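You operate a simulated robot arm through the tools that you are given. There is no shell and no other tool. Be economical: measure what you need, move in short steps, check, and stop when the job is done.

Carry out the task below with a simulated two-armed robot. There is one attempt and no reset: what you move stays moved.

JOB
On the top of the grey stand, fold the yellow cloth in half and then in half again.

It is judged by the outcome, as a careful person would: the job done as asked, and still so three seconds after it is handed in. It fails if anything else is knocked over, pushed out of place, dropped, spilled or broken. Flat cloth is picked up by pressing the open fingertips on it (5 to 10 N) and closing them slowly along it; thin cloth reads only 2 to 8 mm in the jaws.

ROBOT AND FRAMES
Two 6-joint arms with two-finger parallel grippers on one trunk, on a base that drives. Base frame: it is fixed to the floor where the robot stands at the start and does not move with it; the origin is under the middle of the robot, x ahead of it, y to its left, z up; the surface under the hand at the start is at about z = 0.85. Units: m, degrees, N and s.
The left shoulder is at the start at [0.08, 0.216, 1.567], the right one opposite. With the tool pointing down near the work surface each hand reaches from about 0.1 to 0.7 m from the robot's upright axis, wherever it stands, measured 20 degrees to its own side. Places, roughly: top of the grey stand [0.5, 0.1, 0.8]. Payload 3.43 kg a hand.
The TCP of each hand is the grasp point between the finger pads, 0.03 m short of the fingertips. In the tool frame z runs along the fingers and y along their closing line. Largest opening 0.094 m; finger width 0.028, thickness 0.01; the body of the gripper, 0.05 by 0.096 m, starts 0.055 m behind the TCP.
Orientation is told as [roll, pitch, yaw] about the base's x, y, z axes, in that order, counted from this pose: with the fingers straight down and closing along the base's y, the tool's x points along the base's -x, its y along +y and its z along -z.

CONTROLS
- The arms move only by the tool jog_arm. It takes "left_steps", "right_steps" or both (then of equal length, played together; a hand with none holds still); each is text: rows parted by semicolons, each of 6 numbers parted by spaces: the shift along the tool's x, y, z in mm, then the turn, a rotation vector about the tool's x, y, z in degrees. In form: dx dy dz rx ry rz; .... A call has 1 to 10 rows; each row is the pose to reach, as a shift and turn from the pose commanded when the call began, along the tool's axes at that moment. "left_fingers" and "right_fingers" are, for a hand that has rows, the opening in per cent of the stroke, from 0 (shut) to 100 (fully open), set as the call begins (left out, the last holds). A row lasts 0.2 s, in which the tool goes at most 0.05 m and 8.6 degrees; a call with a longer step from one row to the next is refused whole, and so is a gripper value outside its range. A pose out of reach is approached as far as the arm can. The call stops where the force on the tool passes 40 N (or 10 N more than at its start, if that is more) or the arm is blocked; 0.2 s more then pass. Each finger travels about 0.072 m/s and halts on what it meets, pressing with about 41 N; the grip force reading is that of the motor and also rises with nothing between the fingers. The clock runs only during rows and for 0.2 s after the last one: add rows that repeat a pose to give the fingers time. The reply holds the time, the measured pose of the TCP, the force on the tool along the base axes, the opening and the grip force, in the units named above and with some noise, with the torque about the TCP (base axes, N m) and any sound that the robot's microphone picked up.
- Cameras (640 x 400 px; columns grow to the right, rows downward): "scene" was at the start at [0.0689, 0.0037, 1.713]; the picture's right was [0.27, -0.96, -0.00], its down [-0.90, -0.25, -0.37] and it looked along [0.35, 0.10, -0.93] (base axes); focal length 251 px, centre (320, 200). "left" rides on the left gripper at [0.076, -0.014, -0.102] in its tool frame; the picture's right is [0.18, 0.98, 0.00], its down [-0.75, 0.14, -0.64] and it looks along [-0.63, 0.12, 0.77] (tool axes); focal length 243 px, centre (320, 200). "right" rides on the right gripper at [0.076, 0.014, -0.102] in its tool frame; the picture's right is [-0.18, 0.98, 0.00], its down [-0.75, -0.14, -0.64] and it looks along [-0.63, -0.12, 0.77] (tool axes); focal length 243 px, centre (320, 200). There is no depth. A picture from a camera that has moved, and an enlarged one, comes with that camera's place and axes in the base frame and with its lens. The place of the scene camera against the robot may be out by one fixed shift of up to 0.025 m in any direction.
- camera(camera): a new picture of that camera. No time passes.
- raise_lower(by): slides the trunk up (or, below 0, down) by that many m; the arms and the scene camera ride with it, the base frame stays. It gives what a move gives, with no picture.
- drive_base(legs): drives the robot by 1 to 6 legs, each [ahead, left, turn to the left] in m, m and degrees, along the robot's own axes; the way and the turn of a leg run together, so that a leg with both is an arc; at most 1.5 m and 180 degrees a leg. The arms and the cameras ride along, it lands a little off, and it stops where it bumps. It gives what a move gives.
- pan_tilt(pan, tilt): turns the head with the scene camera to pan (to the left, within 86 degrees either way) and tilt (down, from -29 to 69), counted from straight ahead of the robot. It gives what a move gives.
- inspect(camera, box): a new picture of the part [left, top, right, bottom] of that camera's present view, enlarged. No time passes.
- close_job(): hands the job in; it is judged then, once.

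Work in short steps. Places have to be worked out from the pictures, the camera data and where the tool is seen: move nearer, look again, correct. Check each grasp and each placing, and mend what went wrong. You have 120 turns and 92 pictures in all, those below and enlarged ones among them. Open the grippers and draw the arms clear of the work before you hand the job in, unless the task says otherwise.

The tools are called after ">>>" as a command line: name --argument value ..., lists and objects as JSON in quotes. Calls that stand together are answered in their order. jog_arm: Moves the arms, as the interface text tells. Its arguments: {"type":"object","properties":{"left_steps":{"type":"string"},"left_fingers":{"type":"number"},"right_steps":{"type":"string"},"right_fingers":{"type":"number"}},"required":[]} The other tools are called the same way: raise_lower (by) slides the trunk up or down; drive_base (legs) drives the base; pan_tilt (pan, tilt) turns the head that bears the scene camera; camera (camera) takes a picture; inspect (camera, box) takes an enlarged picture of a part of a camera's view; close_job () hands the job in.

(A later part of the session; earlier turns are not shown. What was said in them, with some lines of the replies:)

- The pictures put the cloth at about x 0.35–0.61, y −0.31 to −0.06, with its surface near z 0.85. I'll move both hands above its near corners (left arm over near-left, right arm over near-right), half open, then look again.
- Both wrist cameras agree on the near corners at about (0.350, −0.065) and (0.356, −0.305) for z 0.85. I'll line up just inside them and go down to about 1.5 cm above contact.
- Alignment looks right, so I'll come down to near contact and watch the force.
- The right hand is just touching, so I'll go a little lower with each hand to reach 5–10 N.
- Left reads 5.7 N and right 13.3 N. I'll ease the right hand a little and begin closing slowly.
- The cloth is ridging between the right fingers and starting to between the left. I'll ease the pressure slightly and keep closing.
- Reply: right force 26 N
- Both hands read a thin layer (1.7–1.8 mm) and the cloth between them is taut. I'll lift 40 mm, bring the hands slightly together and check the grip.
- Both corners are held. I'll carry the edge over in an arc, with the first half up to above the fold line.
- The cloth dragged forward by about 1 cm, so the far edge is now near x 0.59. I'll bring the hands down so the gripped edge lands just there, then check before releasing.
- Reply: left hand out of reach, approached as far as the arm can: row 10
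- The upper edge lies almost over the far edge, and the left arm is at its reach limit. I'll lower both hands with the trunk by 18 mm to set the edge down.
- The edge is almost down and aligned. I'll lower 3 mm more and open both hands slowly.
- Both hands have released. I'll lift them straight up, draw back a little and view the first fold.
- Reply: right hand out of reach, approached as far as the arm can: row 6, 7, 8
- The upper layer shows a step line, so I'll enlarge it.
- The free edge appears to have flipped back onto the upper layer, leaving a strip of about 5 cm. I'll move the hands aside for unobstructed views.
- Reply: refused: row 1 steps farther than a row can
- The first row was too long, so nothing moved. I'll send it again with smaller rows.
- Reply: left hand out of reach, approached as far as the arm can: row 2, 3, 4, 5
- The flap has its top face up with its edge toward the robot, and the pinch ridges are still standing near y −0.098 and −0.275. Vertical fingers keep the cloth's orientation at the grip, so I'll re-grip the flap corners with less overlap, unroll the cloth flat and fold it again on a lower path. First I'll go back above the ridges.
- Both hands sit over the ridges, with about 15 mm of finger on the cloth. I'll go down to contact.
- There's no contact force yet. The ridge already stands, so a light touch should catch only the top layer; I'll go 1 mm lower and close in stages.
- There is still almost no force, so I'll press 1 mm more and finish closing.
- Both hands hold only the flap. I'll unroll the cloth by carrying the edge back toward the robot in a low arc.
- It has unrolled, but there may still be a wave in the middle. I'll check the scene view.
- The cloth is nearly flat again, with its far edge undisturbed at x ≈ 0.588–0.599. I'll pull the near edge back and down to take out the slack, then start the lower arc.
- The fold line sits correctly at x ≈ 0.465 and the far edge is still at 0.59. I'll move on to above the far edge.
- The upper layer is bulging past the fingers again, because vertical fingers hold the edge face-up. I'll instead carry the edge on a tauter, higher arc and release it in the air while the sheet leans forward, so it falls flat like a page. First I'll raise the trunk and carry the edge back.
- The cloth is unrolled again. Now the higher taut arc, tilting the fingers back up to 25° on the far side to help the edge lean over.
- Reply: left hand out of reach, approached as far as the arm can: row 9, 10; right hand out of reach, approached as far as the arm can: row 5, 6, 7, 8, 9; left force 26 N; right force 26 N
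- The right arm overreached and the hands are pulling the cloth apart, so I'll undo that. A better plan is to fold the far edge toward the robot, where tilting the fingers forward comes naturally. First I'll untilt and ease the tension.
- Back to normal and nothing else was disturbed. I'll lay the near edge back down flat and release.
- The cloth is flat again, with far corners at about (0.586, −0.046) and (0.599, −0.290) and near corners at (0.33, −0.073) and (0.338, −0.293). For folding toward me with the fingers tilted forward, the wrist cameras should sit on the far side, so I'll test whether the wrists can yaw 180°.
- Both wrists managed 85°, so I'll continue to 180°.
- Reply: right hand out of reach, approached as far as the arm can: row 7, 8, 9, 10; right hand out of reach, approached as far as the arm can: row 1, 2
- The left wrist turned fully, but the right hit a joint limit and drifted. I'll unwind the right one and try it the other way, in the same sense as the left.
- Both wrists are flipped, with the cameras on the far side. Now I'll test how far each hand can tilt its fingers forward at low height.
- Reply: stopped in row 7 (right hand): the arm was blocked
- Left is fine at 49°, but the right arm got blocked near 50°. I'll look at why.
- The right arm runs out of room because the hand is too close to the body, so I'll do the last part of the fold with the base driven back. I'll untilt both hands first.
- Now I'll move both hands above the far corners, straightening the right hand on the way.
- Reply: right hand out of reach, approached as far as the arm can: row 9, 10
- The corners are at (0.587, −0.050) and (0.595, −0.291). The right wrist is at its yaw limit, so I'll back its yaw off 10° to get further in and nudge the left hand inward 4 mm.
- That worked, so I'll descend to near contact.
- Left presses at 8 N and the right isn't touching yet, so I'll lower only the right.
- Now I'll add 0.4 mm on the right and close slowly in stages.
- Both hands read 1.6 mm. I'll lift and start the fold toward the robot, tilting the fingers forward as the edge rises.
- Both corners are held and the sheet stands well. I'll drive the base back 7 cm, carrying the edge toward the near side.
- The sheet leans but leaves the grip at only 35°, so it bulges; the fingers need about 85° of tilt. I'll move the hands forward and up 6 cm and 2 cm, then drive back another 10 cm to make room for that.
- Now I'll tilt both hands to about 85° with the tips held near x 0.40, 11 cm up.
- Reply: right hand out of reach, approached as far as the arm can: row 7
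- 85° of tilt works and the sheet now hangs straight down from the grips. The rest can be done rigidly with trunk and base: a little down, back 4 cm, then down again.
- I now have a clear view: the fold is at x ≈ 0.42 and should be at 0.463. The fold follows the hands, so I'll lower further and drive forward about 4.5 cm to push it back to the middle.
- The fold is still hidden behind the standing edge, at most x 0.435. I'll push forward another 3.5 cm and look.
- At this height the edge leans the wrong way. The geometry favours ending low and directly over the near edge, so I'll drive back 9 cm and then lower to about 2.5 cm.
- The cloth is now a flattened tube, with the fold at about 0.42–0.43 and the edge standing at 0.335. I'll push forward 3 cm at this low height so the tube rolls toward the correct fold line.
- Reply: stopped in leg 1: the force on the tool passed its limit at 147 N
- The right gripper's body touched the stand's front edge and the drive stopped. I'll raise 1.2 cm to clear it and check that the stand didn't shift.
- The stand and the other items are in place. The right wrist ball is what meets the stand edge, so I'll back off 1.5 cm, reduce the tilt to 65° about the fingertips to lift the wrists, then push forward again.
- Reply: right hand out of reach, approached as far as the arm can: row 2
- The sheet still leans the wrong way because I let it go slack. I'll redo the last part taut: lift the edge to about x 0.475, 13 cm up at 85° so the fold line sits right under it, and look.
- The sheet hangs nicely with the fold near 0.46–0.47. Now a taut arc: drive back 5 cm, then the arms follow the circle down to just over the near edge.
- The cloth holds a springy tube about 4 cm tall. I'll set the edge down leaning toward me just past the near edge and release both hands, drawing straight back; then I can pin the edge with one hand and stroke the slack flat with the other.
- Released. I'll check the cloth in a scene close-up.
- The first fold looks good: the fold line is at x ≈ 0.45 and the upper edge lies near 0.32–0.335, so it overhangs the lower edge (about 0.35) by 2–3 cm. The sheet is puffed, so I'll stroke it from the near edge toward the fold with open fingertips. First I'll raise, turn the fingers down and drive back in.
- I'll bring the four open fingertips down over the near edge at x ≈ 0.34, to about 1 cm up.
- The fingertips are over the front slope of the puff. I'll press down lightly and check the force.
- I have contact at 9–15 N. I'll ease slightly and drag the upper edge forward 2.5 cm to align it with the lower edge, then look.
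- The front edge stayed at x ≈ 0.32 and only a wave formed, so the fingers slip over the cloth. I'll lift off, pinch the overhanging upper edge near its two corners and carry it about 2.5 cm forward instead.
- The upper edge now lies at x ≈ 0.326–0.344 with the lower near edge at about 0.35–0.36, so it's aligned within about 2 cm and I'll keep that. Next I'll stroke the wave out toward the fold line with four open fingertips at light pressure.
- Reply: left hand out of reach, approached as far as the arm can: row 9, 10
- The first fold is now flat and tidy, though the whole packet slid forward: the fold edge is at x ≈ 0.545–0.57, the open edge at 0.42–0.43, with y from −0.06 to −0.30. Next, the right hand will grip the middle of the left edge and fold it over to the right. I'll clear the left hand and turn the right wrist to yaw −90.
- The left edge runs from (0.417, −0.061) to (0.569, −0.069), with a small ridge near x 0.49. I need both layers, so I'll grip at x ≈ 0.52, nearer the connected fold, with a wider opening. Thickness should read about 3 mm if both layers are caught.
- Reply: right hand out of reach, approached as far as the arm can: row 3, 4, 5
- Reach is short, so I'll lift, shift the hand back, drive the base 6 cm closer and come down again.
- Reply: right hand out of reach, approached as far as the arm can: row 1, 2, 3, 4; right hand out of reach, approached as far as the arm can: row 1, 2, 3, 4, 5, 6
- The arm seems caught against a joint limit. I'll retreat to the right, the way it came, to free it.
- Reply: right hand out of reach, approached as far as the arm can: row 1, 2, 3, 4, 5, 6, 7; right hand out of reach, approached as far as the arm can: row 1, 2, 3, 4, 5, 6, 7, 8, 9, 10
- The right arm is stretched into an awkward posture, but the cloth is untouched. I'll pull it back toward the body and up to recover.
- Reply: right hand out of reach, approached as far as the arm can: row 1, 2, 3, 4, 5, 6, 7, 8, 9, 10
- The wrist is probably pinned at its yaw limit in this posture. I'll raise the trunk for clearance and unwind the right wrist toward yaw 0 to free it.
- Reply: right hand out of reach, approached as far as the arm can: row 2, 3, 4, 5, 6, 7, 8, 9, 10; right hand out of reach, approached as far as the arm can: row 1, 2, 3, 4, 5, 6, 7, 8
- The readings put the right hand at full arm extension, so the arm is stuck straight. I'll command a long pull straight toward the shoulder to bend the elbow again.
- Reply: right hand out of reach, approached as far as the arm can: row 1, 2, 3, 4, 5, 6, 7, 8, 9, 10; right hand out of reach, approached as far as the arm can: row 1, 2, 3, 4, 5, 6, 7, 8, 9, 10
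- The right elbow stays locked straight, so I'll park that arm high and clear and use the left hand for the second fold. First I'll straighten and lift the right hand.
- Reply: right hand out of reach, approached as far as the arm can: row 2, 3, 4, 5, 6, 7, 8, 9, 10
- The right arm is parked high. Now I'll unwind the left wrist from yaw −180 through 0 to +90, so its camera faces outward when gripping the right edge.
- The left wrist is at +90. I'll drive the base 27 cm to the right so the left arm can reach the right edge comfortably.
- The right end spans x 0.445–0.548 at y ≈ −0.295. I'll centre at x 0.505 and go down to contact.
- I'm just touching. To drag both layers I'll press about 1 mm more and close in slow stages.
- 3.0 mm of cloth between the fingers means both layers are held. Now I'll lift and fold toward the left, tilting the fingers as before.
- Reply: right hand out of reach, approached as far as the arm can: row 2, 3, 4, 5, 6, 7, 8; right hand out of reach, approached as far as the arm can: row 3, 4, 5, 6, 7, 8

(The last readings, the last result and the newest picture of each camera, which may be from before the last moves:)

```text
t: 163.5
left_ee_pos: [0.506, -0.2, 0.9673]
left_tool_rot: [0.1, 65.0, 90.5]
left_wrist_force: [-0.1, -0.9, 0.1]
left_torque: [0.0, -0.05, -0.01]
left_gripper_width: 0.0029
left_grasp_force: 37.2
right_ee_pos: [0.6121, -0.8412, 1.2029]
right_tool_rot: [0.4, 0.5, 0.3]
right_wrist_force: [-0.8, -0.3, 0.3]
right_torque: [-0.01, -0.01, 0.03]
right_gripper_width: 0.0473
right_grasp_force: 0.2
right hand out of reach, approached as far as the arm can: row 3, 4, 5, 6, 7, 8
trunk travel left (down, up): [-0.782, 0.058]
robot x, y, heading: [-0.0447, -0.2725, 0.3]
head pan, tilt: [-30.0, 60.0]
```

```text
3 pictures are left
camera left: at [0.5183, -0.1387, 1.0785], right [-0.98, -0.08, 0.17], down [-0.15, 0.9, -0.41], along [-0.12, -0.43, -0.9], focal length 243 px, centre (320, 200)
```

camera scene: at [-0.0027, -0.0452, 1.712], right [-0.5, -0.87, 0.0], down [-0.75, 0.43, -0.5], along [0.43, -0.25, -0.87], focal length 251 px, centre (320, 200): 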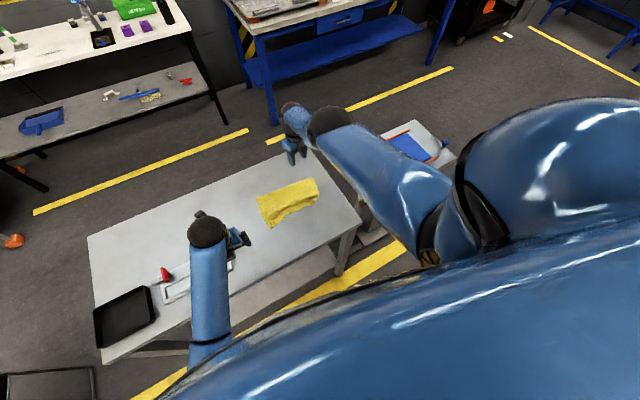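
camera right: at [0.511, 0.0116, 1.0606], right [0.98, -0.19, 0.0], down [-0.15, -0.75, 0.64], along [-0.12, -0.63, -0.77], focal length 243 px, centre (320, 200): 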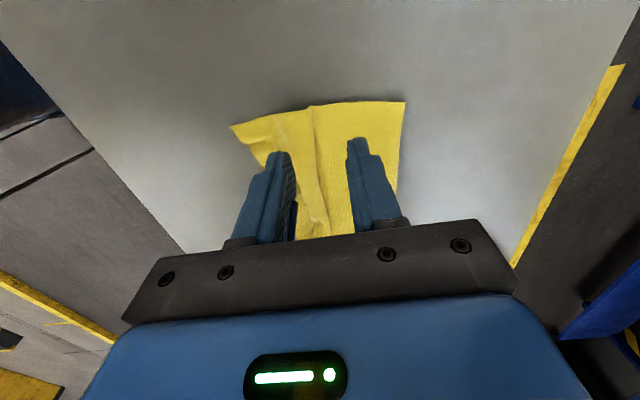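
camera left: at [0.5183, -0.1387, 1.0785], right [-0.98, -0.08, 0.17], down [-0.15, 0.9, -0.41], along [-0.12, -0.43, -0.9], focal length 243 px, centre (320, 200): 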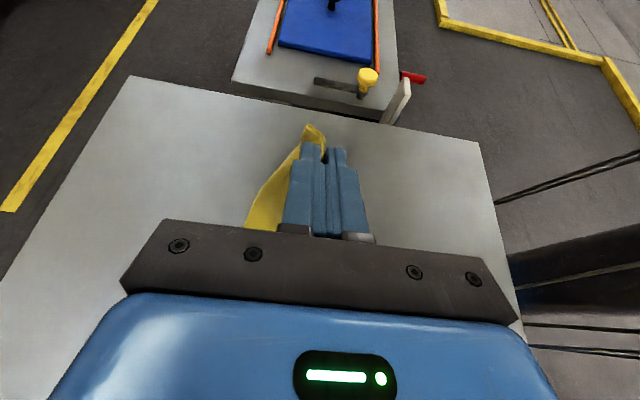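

Held, with the tip at y −0.227, 10.5 cm up. I'll carry it over with small base moves to the left combined with trunk lowering, keeping the sheet near taut.

>>> drive_base --legs '[[0, 0.065, 0]]'

>>> drive_base --legs '[[0, 0.045, 0]]'

>>> raise_lower --by -0.03

>>> drive_base --legs '[[0, 0.025, 0]]'

>>> raise_lower --by -0.03

```text
t: 164.4
left_ee_pos: [0.5057, -0.1473, 0.9671]
left_tool_rot: [0.2, 64.4, 90.4]
left_wrist_force: [0.0, -1.1, -0.3]
left_torque: [0.06, -0.02, 0.02]
left_gripper_width: 0.0025
left_grasp_force: 37.5
right_ee_pos: [0.6102, -0.7929, 1.1948]
right_tool_rot: [1.0, 0.6, 0.1]
right_wrist_force: [-0.7, -0.1, -1.0]
right_torque: [0.1, 0.0, 0.0]
right_gripper_width: 0.0468
right_grasp_force: 0.1
trunk travel left (down, up): [-0.782, 0.058]
robot x, y, heading: [-0.0438, -0.2067, 0.1]
head pan, tilt: [-30.0, 60.0]
```

```text
t: 165.3
left_ee_pos: [0.505, -0.1041, 0.9672]
left_tool_rot: [0.2, 64.5, 90.1]
left_wrist_force: [0.3, -0.3, 0.2]
left_torque: [0.03, 0.02, 0.0]
left_gripper_width: 0.0028
left_grasp_force: 38.0
right_ee_pos: [0.6084, -0.7496, 1.1974]
right_tool_rot: [0.8, 0.6, -0.2]
right_wrist_force: [-0.1, -0.6, -1.0]
right_torque: [0.03, 0.0, -0.01]
right_gripper_width: 0.0471
right_grasp_force: 0.1
trunk travel left (down, up): [-0.782, 0.058]
robot x, y, heading: [-0.0488, -0.1651, 0.0]
head pan, tilt: [-30.0, 60.0]
```

```text
t: 166.1
left_ee_pos: [0.5044, -0.1004, 0.9362]
left_tool_rot: [0.3, 64.8, 90.2]
left_wrist_force: [-0.5, -0.4, 0.6]
left_torque: [0.0, 0.0, -0.02]
left_gripper_width: 0.003
left_grasp_force: 37.6
right_ee_pos: [0.6058, -0.7447, 1.1698]
right_tool_rot: [0.5, 0.7, -0.2]
right_wrist_force: [-0.9, -0.5, -0.2]
right_torque: [0.04, -0.01, -0.01]
right_gripper_width: 0.047
right_grasp_force: 0.2
trunk travel left (down, up): [-0.752, 0.088]
robot x, y, heading: [-0.0452, -0.1642, -0.1]
head pan, tilt: [-30.0, 60.0]
```

```text
t: 166.9
left_ee_pos: [0.5052, -0.0783, 0.9375]
left_tool_rot: [0.2, 64.8, 90.1]
left_wrist_force: [-0.5, -0.7, -0.7]
left_torque: [0.0, 0.01, -0.01]
left_gripper_width: 0.003
left_grasp_force: 37.6
right_ee_pos: [0.6056, -0.7228, 1.1688]
right_tool_rot: [0.7, 0.6, -0.3]
right_wrist_force: [0.6, -0.7, 0.1]
right_torque: [0.05, -0.01, -0.02]
right_gripper_width: 0.0473
right_grasp_force: 0.1
trunk travel left (down, up): [-0.752, 0.088]
robot x, y, heading: [-0.0444, -0.1378, -0.2]
head pan, tilt: [-30.0, 60.0]
```

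```text
t: 167.7
left_ee_pos: [0.5054, -0.075, 0.9073]
left_tool_rot: [0.3, 64.9, 90.2]
left_wrist_force: [0.4, -0.2, -0.8]
left_torque: [0.03, 0.02, 0.01]
left_gripper_width: 0.0028
left_grasp_force: 37.3
right_ee_pos: [0.6059, -0.7197, 1.1398]
right_tool_rot: [0.4, 0.7, -0.3]
right_wrist_force: [0.1, -0.4, -0.1]
right_torque: [0.01, -0.03, -0.01]
right_gripper_width: 0.0468
right_grasp_force: 0.1
trunk travel left (down, up): [-0.722, 0.118]
robot x, y, heading: [-0.0437, -0.141, -0.2]
head pan, tilt: [-30.0, 60.0]
```

The tip is at y −0.102, 4.5 cm up. I'll go on to about y −0.068 and 2 cm up, then look before releasing.

>>> drive_base --legs '[[0, 0.036, 0]]'

>>> raise_lower --by -0.024

>>> inspect --camera "scene" --box '[160, 100, 400, 250]'

```text
t: 168.5
left_ee_pos: [0.5044, -0.0457, 0.9066]
left_tool_rot: [0.1, 64.6, 89.9]
left_wrist_force: [-0.7, -0.1, -0.1]
left_torque: [0.01, 0.02, -0.01]
left_gripper_width: 0.0029
left_grasp_force: 37.7
right_ee_pos: [0.6049, -0.6913, 1.1379]
right_tool_rot: [0.9, 0.6, -0.5]
right_wrist_force: [0.3, -1.2, -0.6]
right_torque: [0.04, -0.01, -0.01]
right_gripper_width: 0.0471
right_grasp_force: 0.1
trunk travel left (down, up): [-0.722, 0.118]
robot x, y, heading: [-0.0455, -0.1078, -0.3]
head pan, tilt: [-30.0, 60.0]
```

```text
t: 169.2
left_ee_pos: [0.5055, -0.0422, 0.8836]
left_tool_rot: [-0.1, 64.9, 89.9]
left_wrist_force: [0.2, -0.3, 2.6]
left_torque: [-0.05, 0.0, -0.03]
left_gripper_width: 0.0027
left_grasp_force: 38.1
right_ee_pos: [0.6053, -0.6874, 1.1164]
right_tool_rot: [0.5, 0.5, -0.4]
right_wrist_force: [0.0, -0.1, 0.1]
right_torque: [-0.02, 0.02, -0.01]
right_gripper_width: 0.047
right_grasp_force: 0.2
trunk travel left (down, up): [-0.698, 0.142]
robot x, y, heading: [-0.0462, -0.1036, -0.5]
head pan, tilt: [-30.0, 60.0]
```

```text
2.67 times, centred on (280, 175) of scene
camera zoom: at [0.0264, -0.1535, 1.623], right [-0.5, -0.86, 0.0], down [-0.75, 0.44, -0.5], along [0.43, -0.25, -0.87], focal length 670 px, centre (427, 267)
```

zoom: 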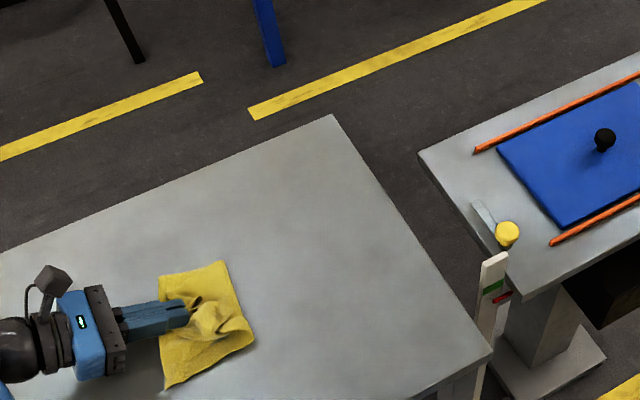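

The fold has rolled to y ≈ −0.13, when it should be near −0.18, because of slack again. As with the first fold, I'll lift the edge to stand taut above y −0.18, tilt to 75°, then redo the arc tautly and release while it leans.

>>> raise_lower --by 0.1

>>> drive_base --legs '[[0, -0.115, 0]]'

>>> jog_arm --left_steps "-2.6 0 0.2 0 5 0; -5.2 0 0.5 0 10 0; -5.2 0 0.5 0 10 0"

```text
t: 170.6
left_ee_pos: [0.5054, -0.0401, 0.9842]
left_tool_rot: [0.1, 65.0, 90.0]
left_wrist_force: [0.8, -0.5, 0.6]
left_torque: [-0.03, -0.02, -0.02]
left_gripper_width: 0.003
left_grasp_force: 37.5
right_ee_pos: [0.604, -0.683, 1.2176]
right_tool_rot: [0.4, 0.7, -0.4]
right_wrist_force: [-0.6, -0.6, -0.1]
right_torque: [-0.03, -0.03, 0.02]
right_gripper_width: 0.0472
right_grasp_force: 0.1
trunk travel left (down, up): [-0.798, 0.042]
robot x, y, heading: [-0.0464, -0.1074, -0.3]
head pan, tilt: [-30.0, 60.0]
```

```text
t: 171.8
left_ee_pos: [0.5033, -0.1477, 0.9829]
left_tool_rot: [0.2, 65.3, 90.1]
left_wrist_force: [0.9, -0.3, -0.2]
left_torque: [0.0, 0.0, -0.02]
left_gripper_width: 0.0027
left_grasp_force: 37.3
right_ee_pos: [0.6056, -0.7895, 1.2216]
right_tool_rot: [0.1, 0.6, -0.2]
right_wrist_force: [-0.1, 1.0, 1.0]
right_torque: [-0.04, 0.0, 0.0]
right_gripper_width: 0.047
right_grasp_force: 0.1
trunk travel left (down, up): [-0.798, 0.042]
robot x, y, heading: [-0.0432, -0.2153, -0.4]
head pan, tilt: [-30.0, 60.0]
```

```text
t: 172.6
left_ee_pos: [0.5044, -0.1498, 0.9784]
left_tool_rot: [0.3, 75.0, 90.3]
left_wrist_force: [0.3, 0.7, 0.3]
left_torque: [0.01, 0.03, 0.0]
left_gripper_width: 0.0028
left_grasp_force: 37.0
right_ee_pos: [0.6055, -0.7967, 1.2173]
right_tool_rot: [0.4, 0.6, -0.4]
right_wrist_force: [-0.3, 0.5, 1.1]
right_torque: [0.03, 0.03, -0.01]
right_gripper_width: 0.047
right_grasp_force: 0.0
trunk travel left (down, up): [-0.798, 0.042]
robot x, y, heading: [-0.0455, -0.2182, -0.1]
head pan, tilt: [-30.0, 60.0]
```

The tip is at y −0.179 and 12 cm up, with the fold right below. Now the taut arc to the left, and release while it leans.

>>> drive_base --legs '[[0, 0.045, 0]]'

>>> raise_lower --by -0.014

>>> drive_base --legs '[[0, 0.03, 0]]'

>>> raise_lower --by -0.025

>>> drive_base --legs '[[0, 0.02, 0]]'

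>>> raise_lower --by -0.035

```text
t: 173.5
left_ee_pos: [0.5053, -0.1163, 0.9789]
left_tool_rot: [0.3, 74.3, 90.1]
left_wrist_force: [-0.9, -1.3, 0.8]
left_torque: [0.06, 0.02, -0.01]
left_gripper_width: 0.0028
left_grasp_force: 37.8
right_ee_pos: [0.6041, -0.7646, 1.2108]
right_tool_rot: [0.9, 0.7, -0.6]
right_wrist_force: [0.5, -1.6, -0.1]
right_torque: [0.1, -0.06, 0.01]
right_gripper_width: 0.047
right_grasp_force: 0.1
trunk travel left (down, up): [-0.798, 0.042]
robot x, y, heading: [-0.0457, -0.18, -0.5]
head pan, tilt: [-30.0, 60.0]
```

```text
t: 174.1
left_ee_pos: [0.5045, -0.1107, 0.9642]
left_tool_rot: [0.4, 75.0, 90.1]
left_wrist_force: [1.0, 0.7, -0.1]
left_torque: [0.0, 0.03, -0.08]
left_gripper_width: 0.0029
left_grasp_force: 37.1
right_ee_pos: [0.6039, -0.7563, 1.2026]
right_tool_rot: [0.6, 0.8, -0.5]
right_wrist_force: [0.8, -0.5, 0.1]
right_torque: [0.01, -0.04, 0.0]
right_gripper_width: 0.0474
right_grasp_force: 0.1
trunk travel left (down, up): [-0.784, 0.056]
robot x, y, heading: [-0.0472, -0.1758, -0.5]
head pan, tilt: [-30.0, 60.0]
```

```text
t: 174.9
left_ee_pos: [0.5056, -0.0867, 0.9651]
left_tool_rot: [0.2, 74.6, 90.1]
left_wrist_force: [0.4, -0.3, -0.2]
left_torque: [0.02, 0.0, 0.05]
left_gripper_width: 0.0027
left_grasp_force: 37.3
right_ee_pos: [0.603, -0.7361, 1.1986]
right_tool_rot: [0.8, 0.7, -0.7]
right_wrist_force: [-0.4, -0.3, -0.1]
right_torque: [0.04, -0.03, -0.01]
right_gripper_width: 0.0469
right_grasp_force: 0.0
trunk travel left (down, up): [-0.784, 0.056]
robot x, y, heading: [-0.0469, -0.1424, -0.5]
head pan, tilt: [-30.0, 60.0]
```

```text
t: 175.6
left_ee_pos: [0.5061, -0.0831, 0.9389]
left_tool_rot: [0.5, 74.8, 90.0]
left_wrist_force: [0.4, -0.5, 0.1]
left_torque: [0.01, -0.03, -0.06]
left_gripper_width: 0.0028
left_grasp_force: 37.0
right_ee_pos: [0.6035, -0.7314, 1.1768]
right_tool_rot: [0.5, 0.7, -0.7]
right_wrist_force: [0.0, -0.7, -0.7]
right_torque: [0.02, 0.03, 0.06]
right_gripper_width: 0.0471
right_grasp_force: 0.1
trunk travel left (down, up): [-0.759, 0.081]
robot x, y, heading: [-0.0458, -0.1464, -0.5]
head pan, tilt: [-30.0, 60.0]
```

```text
t: 176.4
left_ee_pos: [0.5051, -0.0661, 0.9393]
left_tool_rot: [0.3, 74.7, 89.8]
left_wrist_force: [0.6, -0.8, 0.6]
left_torque: [0.03, -0.02, 0.04]
left_gripper_width: 0.0027
left_grasp_force: 37.5
right_ee_pos: [0.603, -0.7131, 1.175]
right_tool_rot: [0.7, 0.7, -0.7]
right_wrist_force: [-0.7, 0.0, -0.1]
right_torque: [0.05, -0.04, 0.01]
right_gripper_width: 0.0468
right_grasp_force: 0.1
trunk travel left (down, up): [-0.759, 0.081]
robot x, y, heading: [-0.0455, -0.124, -0.4]
head pan, tilt: [-30.0, 60.0]
```

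```text
t: 177.2
left_ee_pos: [0.5052, -0.0635, 0.9045]
left_tool_rot: [0.4, 74.9, 89.8]
left_wrist_force: [0.5, -0.2, -0.2]
left_torque: [-0.05, 0.02, 0.0]
left_gripper_width: 0.0028
left_grasp_force: 37.5
right_ee_pos: [0.6021, -0.7117, 1.1417]
right_tool_rot: [0.5, 0.7, -0.7]
right_wrist_force: [-0.2, -0.1, -0.4]
right_torque: [0.01, 0.02, 0.03]
right_gripper_width: 0.047
right_grasp_force: 0.0
trunk travel left (down, up): [-0.724, 0.116]
robot x, y, heading: [-0.0473, -0.1282, -0.4]
head pan, tilt: [-30.0, 60.0]
```

The tip is at y −0.0925, 4.7 cm up. One last small lean and drop, then open and withdraw straight back.

>>> raise_lower --by -0.015

>>> drive_base --legs '[[0, 0.018, 0]]'

>>> jog_arm --left_steps "0 0 0 0 0 0; 0 0 0 0 0 0; 0 0 0 0 0 0; 0 0 0 0 0 0" --left_fingers 45

>>> jog_arm --left_steps "0 0 -8 0 0 0; 0 0 -16 0 0 0; 0 0 -26 0 0 0; 0 0 -38 0 0 0; 0 0 -50 0 0 0; 12 0 -60 0 0 0; 40 0 -65 0 0 0; 75 0 -65 0 0 0; 110 0 -65 0 0 0; 110 0 -65 0 0 0"

>>> inspect --camera "scene" --box '[160, 100, 400, 250]'

```text
t: 177.8
left_ee_pos: [0.5049, -0.0617, 0.8926]
left_tool_rot: [-1.1, 74.9, 88.5]
left_wrist_force: [0.7, 0.4, -0.3]
left_torque: [-0.01, 0.05, 0.05]
left_gripper_width: 0.0026
left_grasp_force: 37.5
right_ee_pos: [0.6001, -0.7094, 1.1305]
right_tool_rot: [0.4, 0.5, -0.7]
right_wrist_force: [-0.5, 0.0, -0.5]
right_torque: [0.0, 0.04, 0.03]
right_gripper_width: 0.0472
right_grasp_force: 0.0
trunk travel left (down, up): [-0.709, 0.131]
robot x, y, heading: [-0.047, -0.1261, -0.5]
head pan, tilt: [-30.0, 60.0]
```

```text
t: 178.6
left_ee_pos: [0.5058, -0.0413, 0.8923]
left_tool_rot: [-0.9, 74.7, 89.0]
left_wrist_force: [-0.2, -0.7, 0.1]
left_torque: [0.04, -0.01, 0.0]
left_gripper_width: 0.003
left_grasp_force: 37.6
right_ee_pos: [0.6023, -0.6906, 1.1291]
right_tool_rot: [0.5, 0.6, -0.6]
right_wrist_force: [0.6, 0.9, 0.1]
right_torque: [-0.02, 0.02, -0.02]
right_gripper_width: 0.047
right_grasp_force: 0.1
trunk travel left (down, up): [-0.709, 0.131]
robot x, y, heading: [-0.0441, -0.109, -0.4]
head pan, tilt: [-30.0, 60.0]
```

```text
t: 179.6
left_ee_pos: [0.5062, -0.0417, 0.8915]
left_tool_rot: [-1.3, 74.9, 88.8]
left_wrist_force: [-0.6, 0.8, 0.4]
left_torque: [0.04, -0.01, -0.02]
left_gripper_width: 0.0423
left_grasp_force: 0.1
right_ee_pos: [0.6018, -0.6916, 1.1281]
right_tool_rot: [0.4, 0.6, -0.5]
right_wrist_force: [0.2, 0.2, 0.4]
right_torque: [-0.02, -0.01, 0.0]
right_gripper_width: 0.0469
right_grasp_force: 0.0
trunk travel left (down, up): [-0.709, 0.131]
robot x, y, heading: [-0.043, -0.1065, -0.2]
head pan, tilt: [-30.0, 60.0]
```

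```text
t: 181.8
left_ee_pos: [0.5062, -0.0062, 1.0147]
left_tool_rot: [-0.5, 74.9, 89.4]
left_wrist_force: [0.2, 0.6, -0.7]
left_torque: [-0.02, 0.01, 0.04]
left_gripper_width: 0.0424
left_grasp_force: 0.1
right_ee_pos: [0.6039, -0.6885, 1.1281]
right_tool_rot: [0.4, 0.7, -0.6]
right_wrist_force: [-1.0, 0.2, -0.3]
right_torque: [0.0, 0.01, 0.01]
right_gripper_width: 0.0469
right_grasp_force: 0.0
trunk travel left (down, up): [-0.709, 0.131]
robot x, y, heading: [-0.0472, -0.1093, -0.3]
head pan, tilt: [-30.0, 60.0]
```

```text
2.67 times, centred on (280, 175) of scene
camera zoom: at [0.0271, -0.1525, 1.634], right [-0.5, -0.86, 0.0], down [-0.75, 0.44, -0.5], along [0.43, -0.25, -0.87], focal length 670 px, centre (427, 267)
```

zoom: 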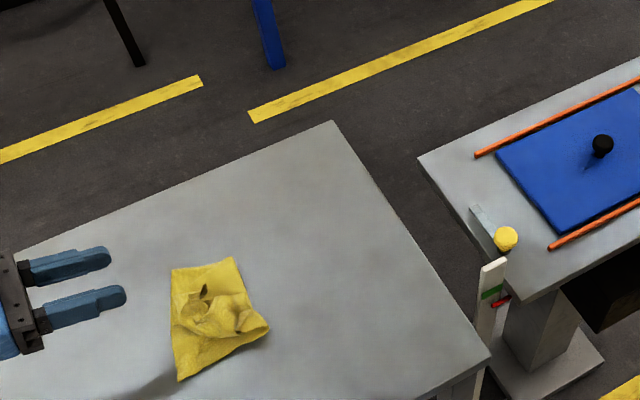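

The packet is now quarter-size (x 0.44–0.58, y −0.145 to −0.04), but the last-gripped edge is turned inward as a rumple on top. I'll turn the fingers down on the fold side and sweep lightly toward +y to flip that edge out and smooth it.

>>> jog_arm --left_steps "-2 0 14.5 0 -7.5 0; -5 0 29 0 -15 0; -7 0 43.5 0 -22.5 0; -9 0 58 0 -30 0; -12 0 72.5 0 -37.5 0; -14 0 87 0 -45 0; -16 0 101.5 0 -52.5 0; -19 0 116 0 -60 0; -21 0 130.5 0 -67.5 0; -23.3 0 145 0 -75 0" --left_fingers 60

```text
t: 184.0
left_ee_pos: [0.5069, -0.1407, 0.9533]
left_tool_rot: [-0.1, -0.2, 90.0]
left_wrist_force: [-0.1, -0.1, 0.4]
left_torque: [0.0, -0.01, 0.02]
left_gripper_width: 0.0563
left_grasp_force: 0.1
right_ee_pos: [0.6035, -0.6899, 1.1272]
right_tool_rot: [0.4, 0.7, -0.5]
right_wrist_force: [0.9, 0.1, -0.5]
right_torque: [0.0, 0.03, 0.0]
right_gripper_width: 0.0471
right_grasp_force: 0.1
trunk travel left (down, up): [-0.709, 0.131]
robot x, y, heading: [-0.0477, -0.1062, -0.4]
head pan, tilt: [-30.0, 60.0]
```

>>> jog_arm --left_steps "0 0 20 0 0 0; 0 0 40 0 0 0; 0 0 55 0 0 0; -15 0 55 0 0 0; -30 0 55 0 0 0; -45 0 55 0 0 0; -60 0 55 0 0 0; -75 0 56 0 0 0; -90 0 58 0 0 0; -104 0 60 0 0 0"

>>> jog_arm --left_steps "0 0 2 0 0 0; 0 0 -20 0 0 0; 0 0 -50 0 0 0; 30 0 -50 0 0 0; 60 0 -50 0 0 0; 60 0 -20 0 0 0; 60 0 -5 0 0 0; 60 0 1 0 0 0; 60 0 1 0 0 0"

```text
t: 186.2
left_ee_pos: [0.5066, -0.0358, 0.8935]
left_tool_rot: [-0.1, -0.1, 89.9]
left_wrist_force: [0.3, 0.1, -0.2]
left_torque: [0.02, -0.02, 0.01]
left_gripper_width: 0.0565
left_grasp_force: 0.0
right_ee_pos: [0.6037, -0.6891, 1.1284]
right_tool_rot: [0.4, 0.7, -0.6]
right_wrist_force: [-0.1, 0.2, -0.1]
right_torque: [-0.01, 0.0, 0.0]
right_gripper_width: 0.0472
right_grasp_force: 0.1
trunk travel left (down, up): [-0.709, 0.131]
robot x, y, heading: [-0.0438, -0.1064, -0.5]
head pan, tilt: [-30.0, 60.0]
```

```text
t: 188.2
left_ee_pos: [0.5073, -0.0957, 0.8934]
left_tool_rot: [-0.1, -0.1, 89.9]
left_wrist_force: [0.0, -0.1, -0.1]
left_torque: [-0.02, 0.02, -0.03]
left_gripper_width: 0.0565
left_grasp_force: 0.1
right_ee_pos: [0.6039, -0.6892, 1.1283]
right_tool_rot: [0.4, 0.7, -0.7]
right_wrist_force: [-0.1, 0.7, 0.0]
right_torque: [0.02, -0.01, -0.04]
right_gripper_width: 0.047
right_grasp_force: 0.1
trunk travel left (down, up): [-0.709, 0.131]
robot x, y, heading: [-0.0448, -0.1069, -0.1]
head pan, tilt: [-30.0, 60.0]
```

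I'll press the centre lightly once, lift clear, and use the last picture to check.

>>> jog_arm --left_steps "0 0 4 0 0 0; 0 0 6 0 0 0; 0 0 6 0 0 0; 0 0 -20 0 0 0; 0 0 -60 0 0 0; -30 20 -90 0 0 0; -65 40 -110 0 0 0; -100 60 -110 0 0 0; -135 80 -110 0 0 0; -135 80 -110 0 0 0"

>>> inspect --camera "scene" --box '[190, 160, 290, 260]'

```text
t: 190.4
left_ee_pos: [0.4516, 0.0309, 0.93]
left_tool_rot: [-0.2, 0.0, 89.9]
left_wrist_force: [0.4, 0.2, -0.1]
left_torque: [0.03, -0.04, -0.01]
left_gripper_width: 0.0563
left_grasp_force: 0.0
left hand out of reach, approached as far as the arm can: row 6, 7, 8, 9, 10
right_ee_pos: [0.6047, -0.6891, 1.1274]
right_tool_rot: [0.5, 0.7, -0.6]
right_wrist_force: [-0.1, 0.1, -0.3]
right_torque: [-0.02, 0.01, 0.0]
right_gripper_width: 0.0472
right_grasp_force: 0.1
trunk travel left (down, up): [-0.709, 0.131]
robot x, y, heading: [-0.0453, -0.1104, -0.5]
head pan, tilt: [-30.0, 60.0]
```

```text
4.00 times, centred on (240, 210) of scene
camera zoom: at [0.0275, -0.1529, 1.634], right [-0.5, -0.86, 0.0], down [-0.75, 0.44, -0.5], along [0.43, -0.25, -0.87], focal length 1004 px, centre (640, 160)
```

zoom: 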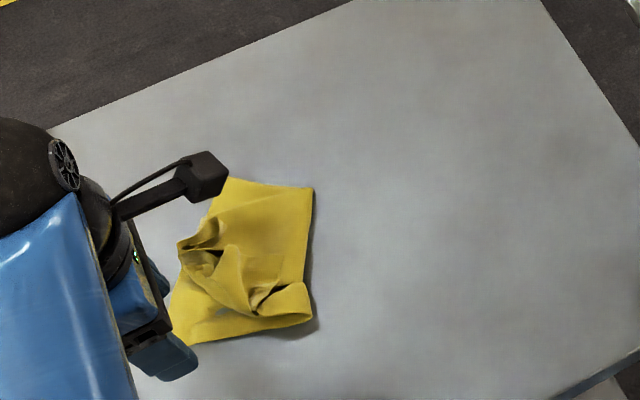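

The packet is about a quarter of the original with some rumples left on top toward the open edge. I'll do one more light sweep from the fold toward the open edge to pull those out.

>>> jog_arm --left_steps "20 -10 -5 0 0 0; 45 -20 -5 0 0 0; 75 -32 -5 0 0 0; 100 -40 -5 0 0 0; 100 -40 -5 0 0 0; 100 -40 20 0 0 0; 100 -40 38 0 0 0; 100 -40 41 0 0 0" --left_fingers 75

>>> jog_arm --left_steps "-12 0 0 0 0 0; -24 0 0 0 0 0; -36 0 0 0 0 0; -48 0 1 0 0 0; -60 0 2 0 0 0; -72 0 3 0 0 0; -84 0 4 0 0 0; -96 0 4 0 0 0; -96 0 -15 0 0 0; -96 0 -40 0 0 0"

```text
t: 192.2
left_ee_pos: [0.4906, -0.0685, 0.8887]
left_tool_rot: [-0.2, -0.2, 89.9]
left_wrist_force: [0.4, 0.5, -0.2]
left_torque: [0.0, 0.01, 0.01]
left_gripper_width: 0.0707
left_grasp_force: 0.1
right_ee_pos: [0.6033, -0.6882, 1.128]
right_tool_rot: [0.3, 0.7, -0.6]
right_wrist_force: [-0.8, -0.1, 0.2]
right_torque: [-0.01, 0.0, -0.02]
right_gripper_width: 0.0469
right_grasp_force: 0.0
trunk travel left (down, up): [-0.709, 0.131]
robot x, y, heading: [-0.0465, -0.1083, -0.5]
head pan, tilt: [-30.0, 60.0]
```

```text
t: 194.4
left_ee_pos: [0.49, 0.027, 0.9274]
left_tool_rot: [0.0, -0.1, 90.0]
left_wrist_force: [0.1, -0.4, 0.6]
left_torque: [0.01, -0.03, 0.02]
left_gripper_width: 0.0708
left_grasp_force: 0.1
right_ee_pos: [0.6028, -0.689, 1.128]
right_tool_rot: [0.5, 0.6, -0.6]
right_wrist_force: [0.5, 0.0, 0.0]
right_torque: [0.01, 0.02, 0.01]
right_gripper_width: 0.0474
right_grasp_force: 0.1
trunk travel left (down, up): [-0.709, 0.131]
robot x, y, heading: [-0.0428, -0.1064, -0.3]
head pan, tilt: [-30.0, 60.0]
```

I have no pictures left, so I'll raise the trunk to draw both open hands well clear of the cloth.

>>> raise_lower --by 0.12

>>> jog_arm --left_steps "0 0 0 0 0 0; 0 0 0 0 0 0" --right_steps "0 0 0 0 0 0; 0 0 0 0 0 0" --left_fingers 100 --right_fingers 100

```text
t: 195.9
left_ee_pos: [0.4916, 0.0277, 1.0492]
left_tool_rot: [-0.1, -0.1, 89.9]
left_wrist_force: [0.2, 0.8, -0.1]
left_torque: [0.0, -0.03, -0.01]
left_gripper_width: 0.0705
left_grasp_force: 0.0
right_ee_pos: [0.6045, -0.6878, 1.2482]
right_tool_rot: [0.5, 0.7, -0.7]
right_wrist_force: [-0.1, -0.8, 0.4]
right_torque: [0.0, -0.02, 0.02]
right_gripper_width: 0.0469
right_grasp_force: 0.0
trunk travel left (down, up): [-0.829, 0.011]
robot x, y, heading: [-0.045, -0.1069, -0.1]
head pan, tilt: [-30.0, 60.0]
```

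```text
t: 196.5
left_ee_pos: [0.4907, 0.0267, 1.0499]
left_tool_rot: [-0.1, -0.1, 89.9]
left_wrist_force: [-0.7, 0.2, 0.1]
left_torque: [-0.05, -0.01, -0.02]
left_gripper_width: 0.094
left_grasp_force: 0.0
right_ee_pos: [0.6038, -0.6894, 1.2479]
right_tool_rot: [0.4, 0.7, -0.6]
right_wrist_force: [-0.9, -1.0, -0.1]
right_torque: [0.01, 0.02, 0.04]
right_gripper_width: 0.0936
right_grasp_force: 0.0
trunk travel left (down, up): [-0.829, 0.011]
robot x, y, heading: [-0.0506, -0.1101, -0.6]
head pan, tilt: [-30.0, 60.0]
```

Both hands are open and clear, and the cloth has been folded twice on the stand, so I'm handing the job in.

>>> close_job

```text
The job is handed in.
```

I folded the yellow cloth in half and then in half again on the grey stand, but the result is not neat. In my last picture the packet was about a quarter of the original size, rumpled on top near the open edge, with layers about 2 cm out of line from the first fold. I made one more smoothing sweep after that picture and could not check it, because I had no pictures left.

In the pictures I took, nothing else was knocked over or moved. The right wrist did press hard against the stand's front edge once (147 N), and the stand did not shift. Both hands are open and clear of the work. The right arm locked straight partway through, so I parked it high over the right-hand table.
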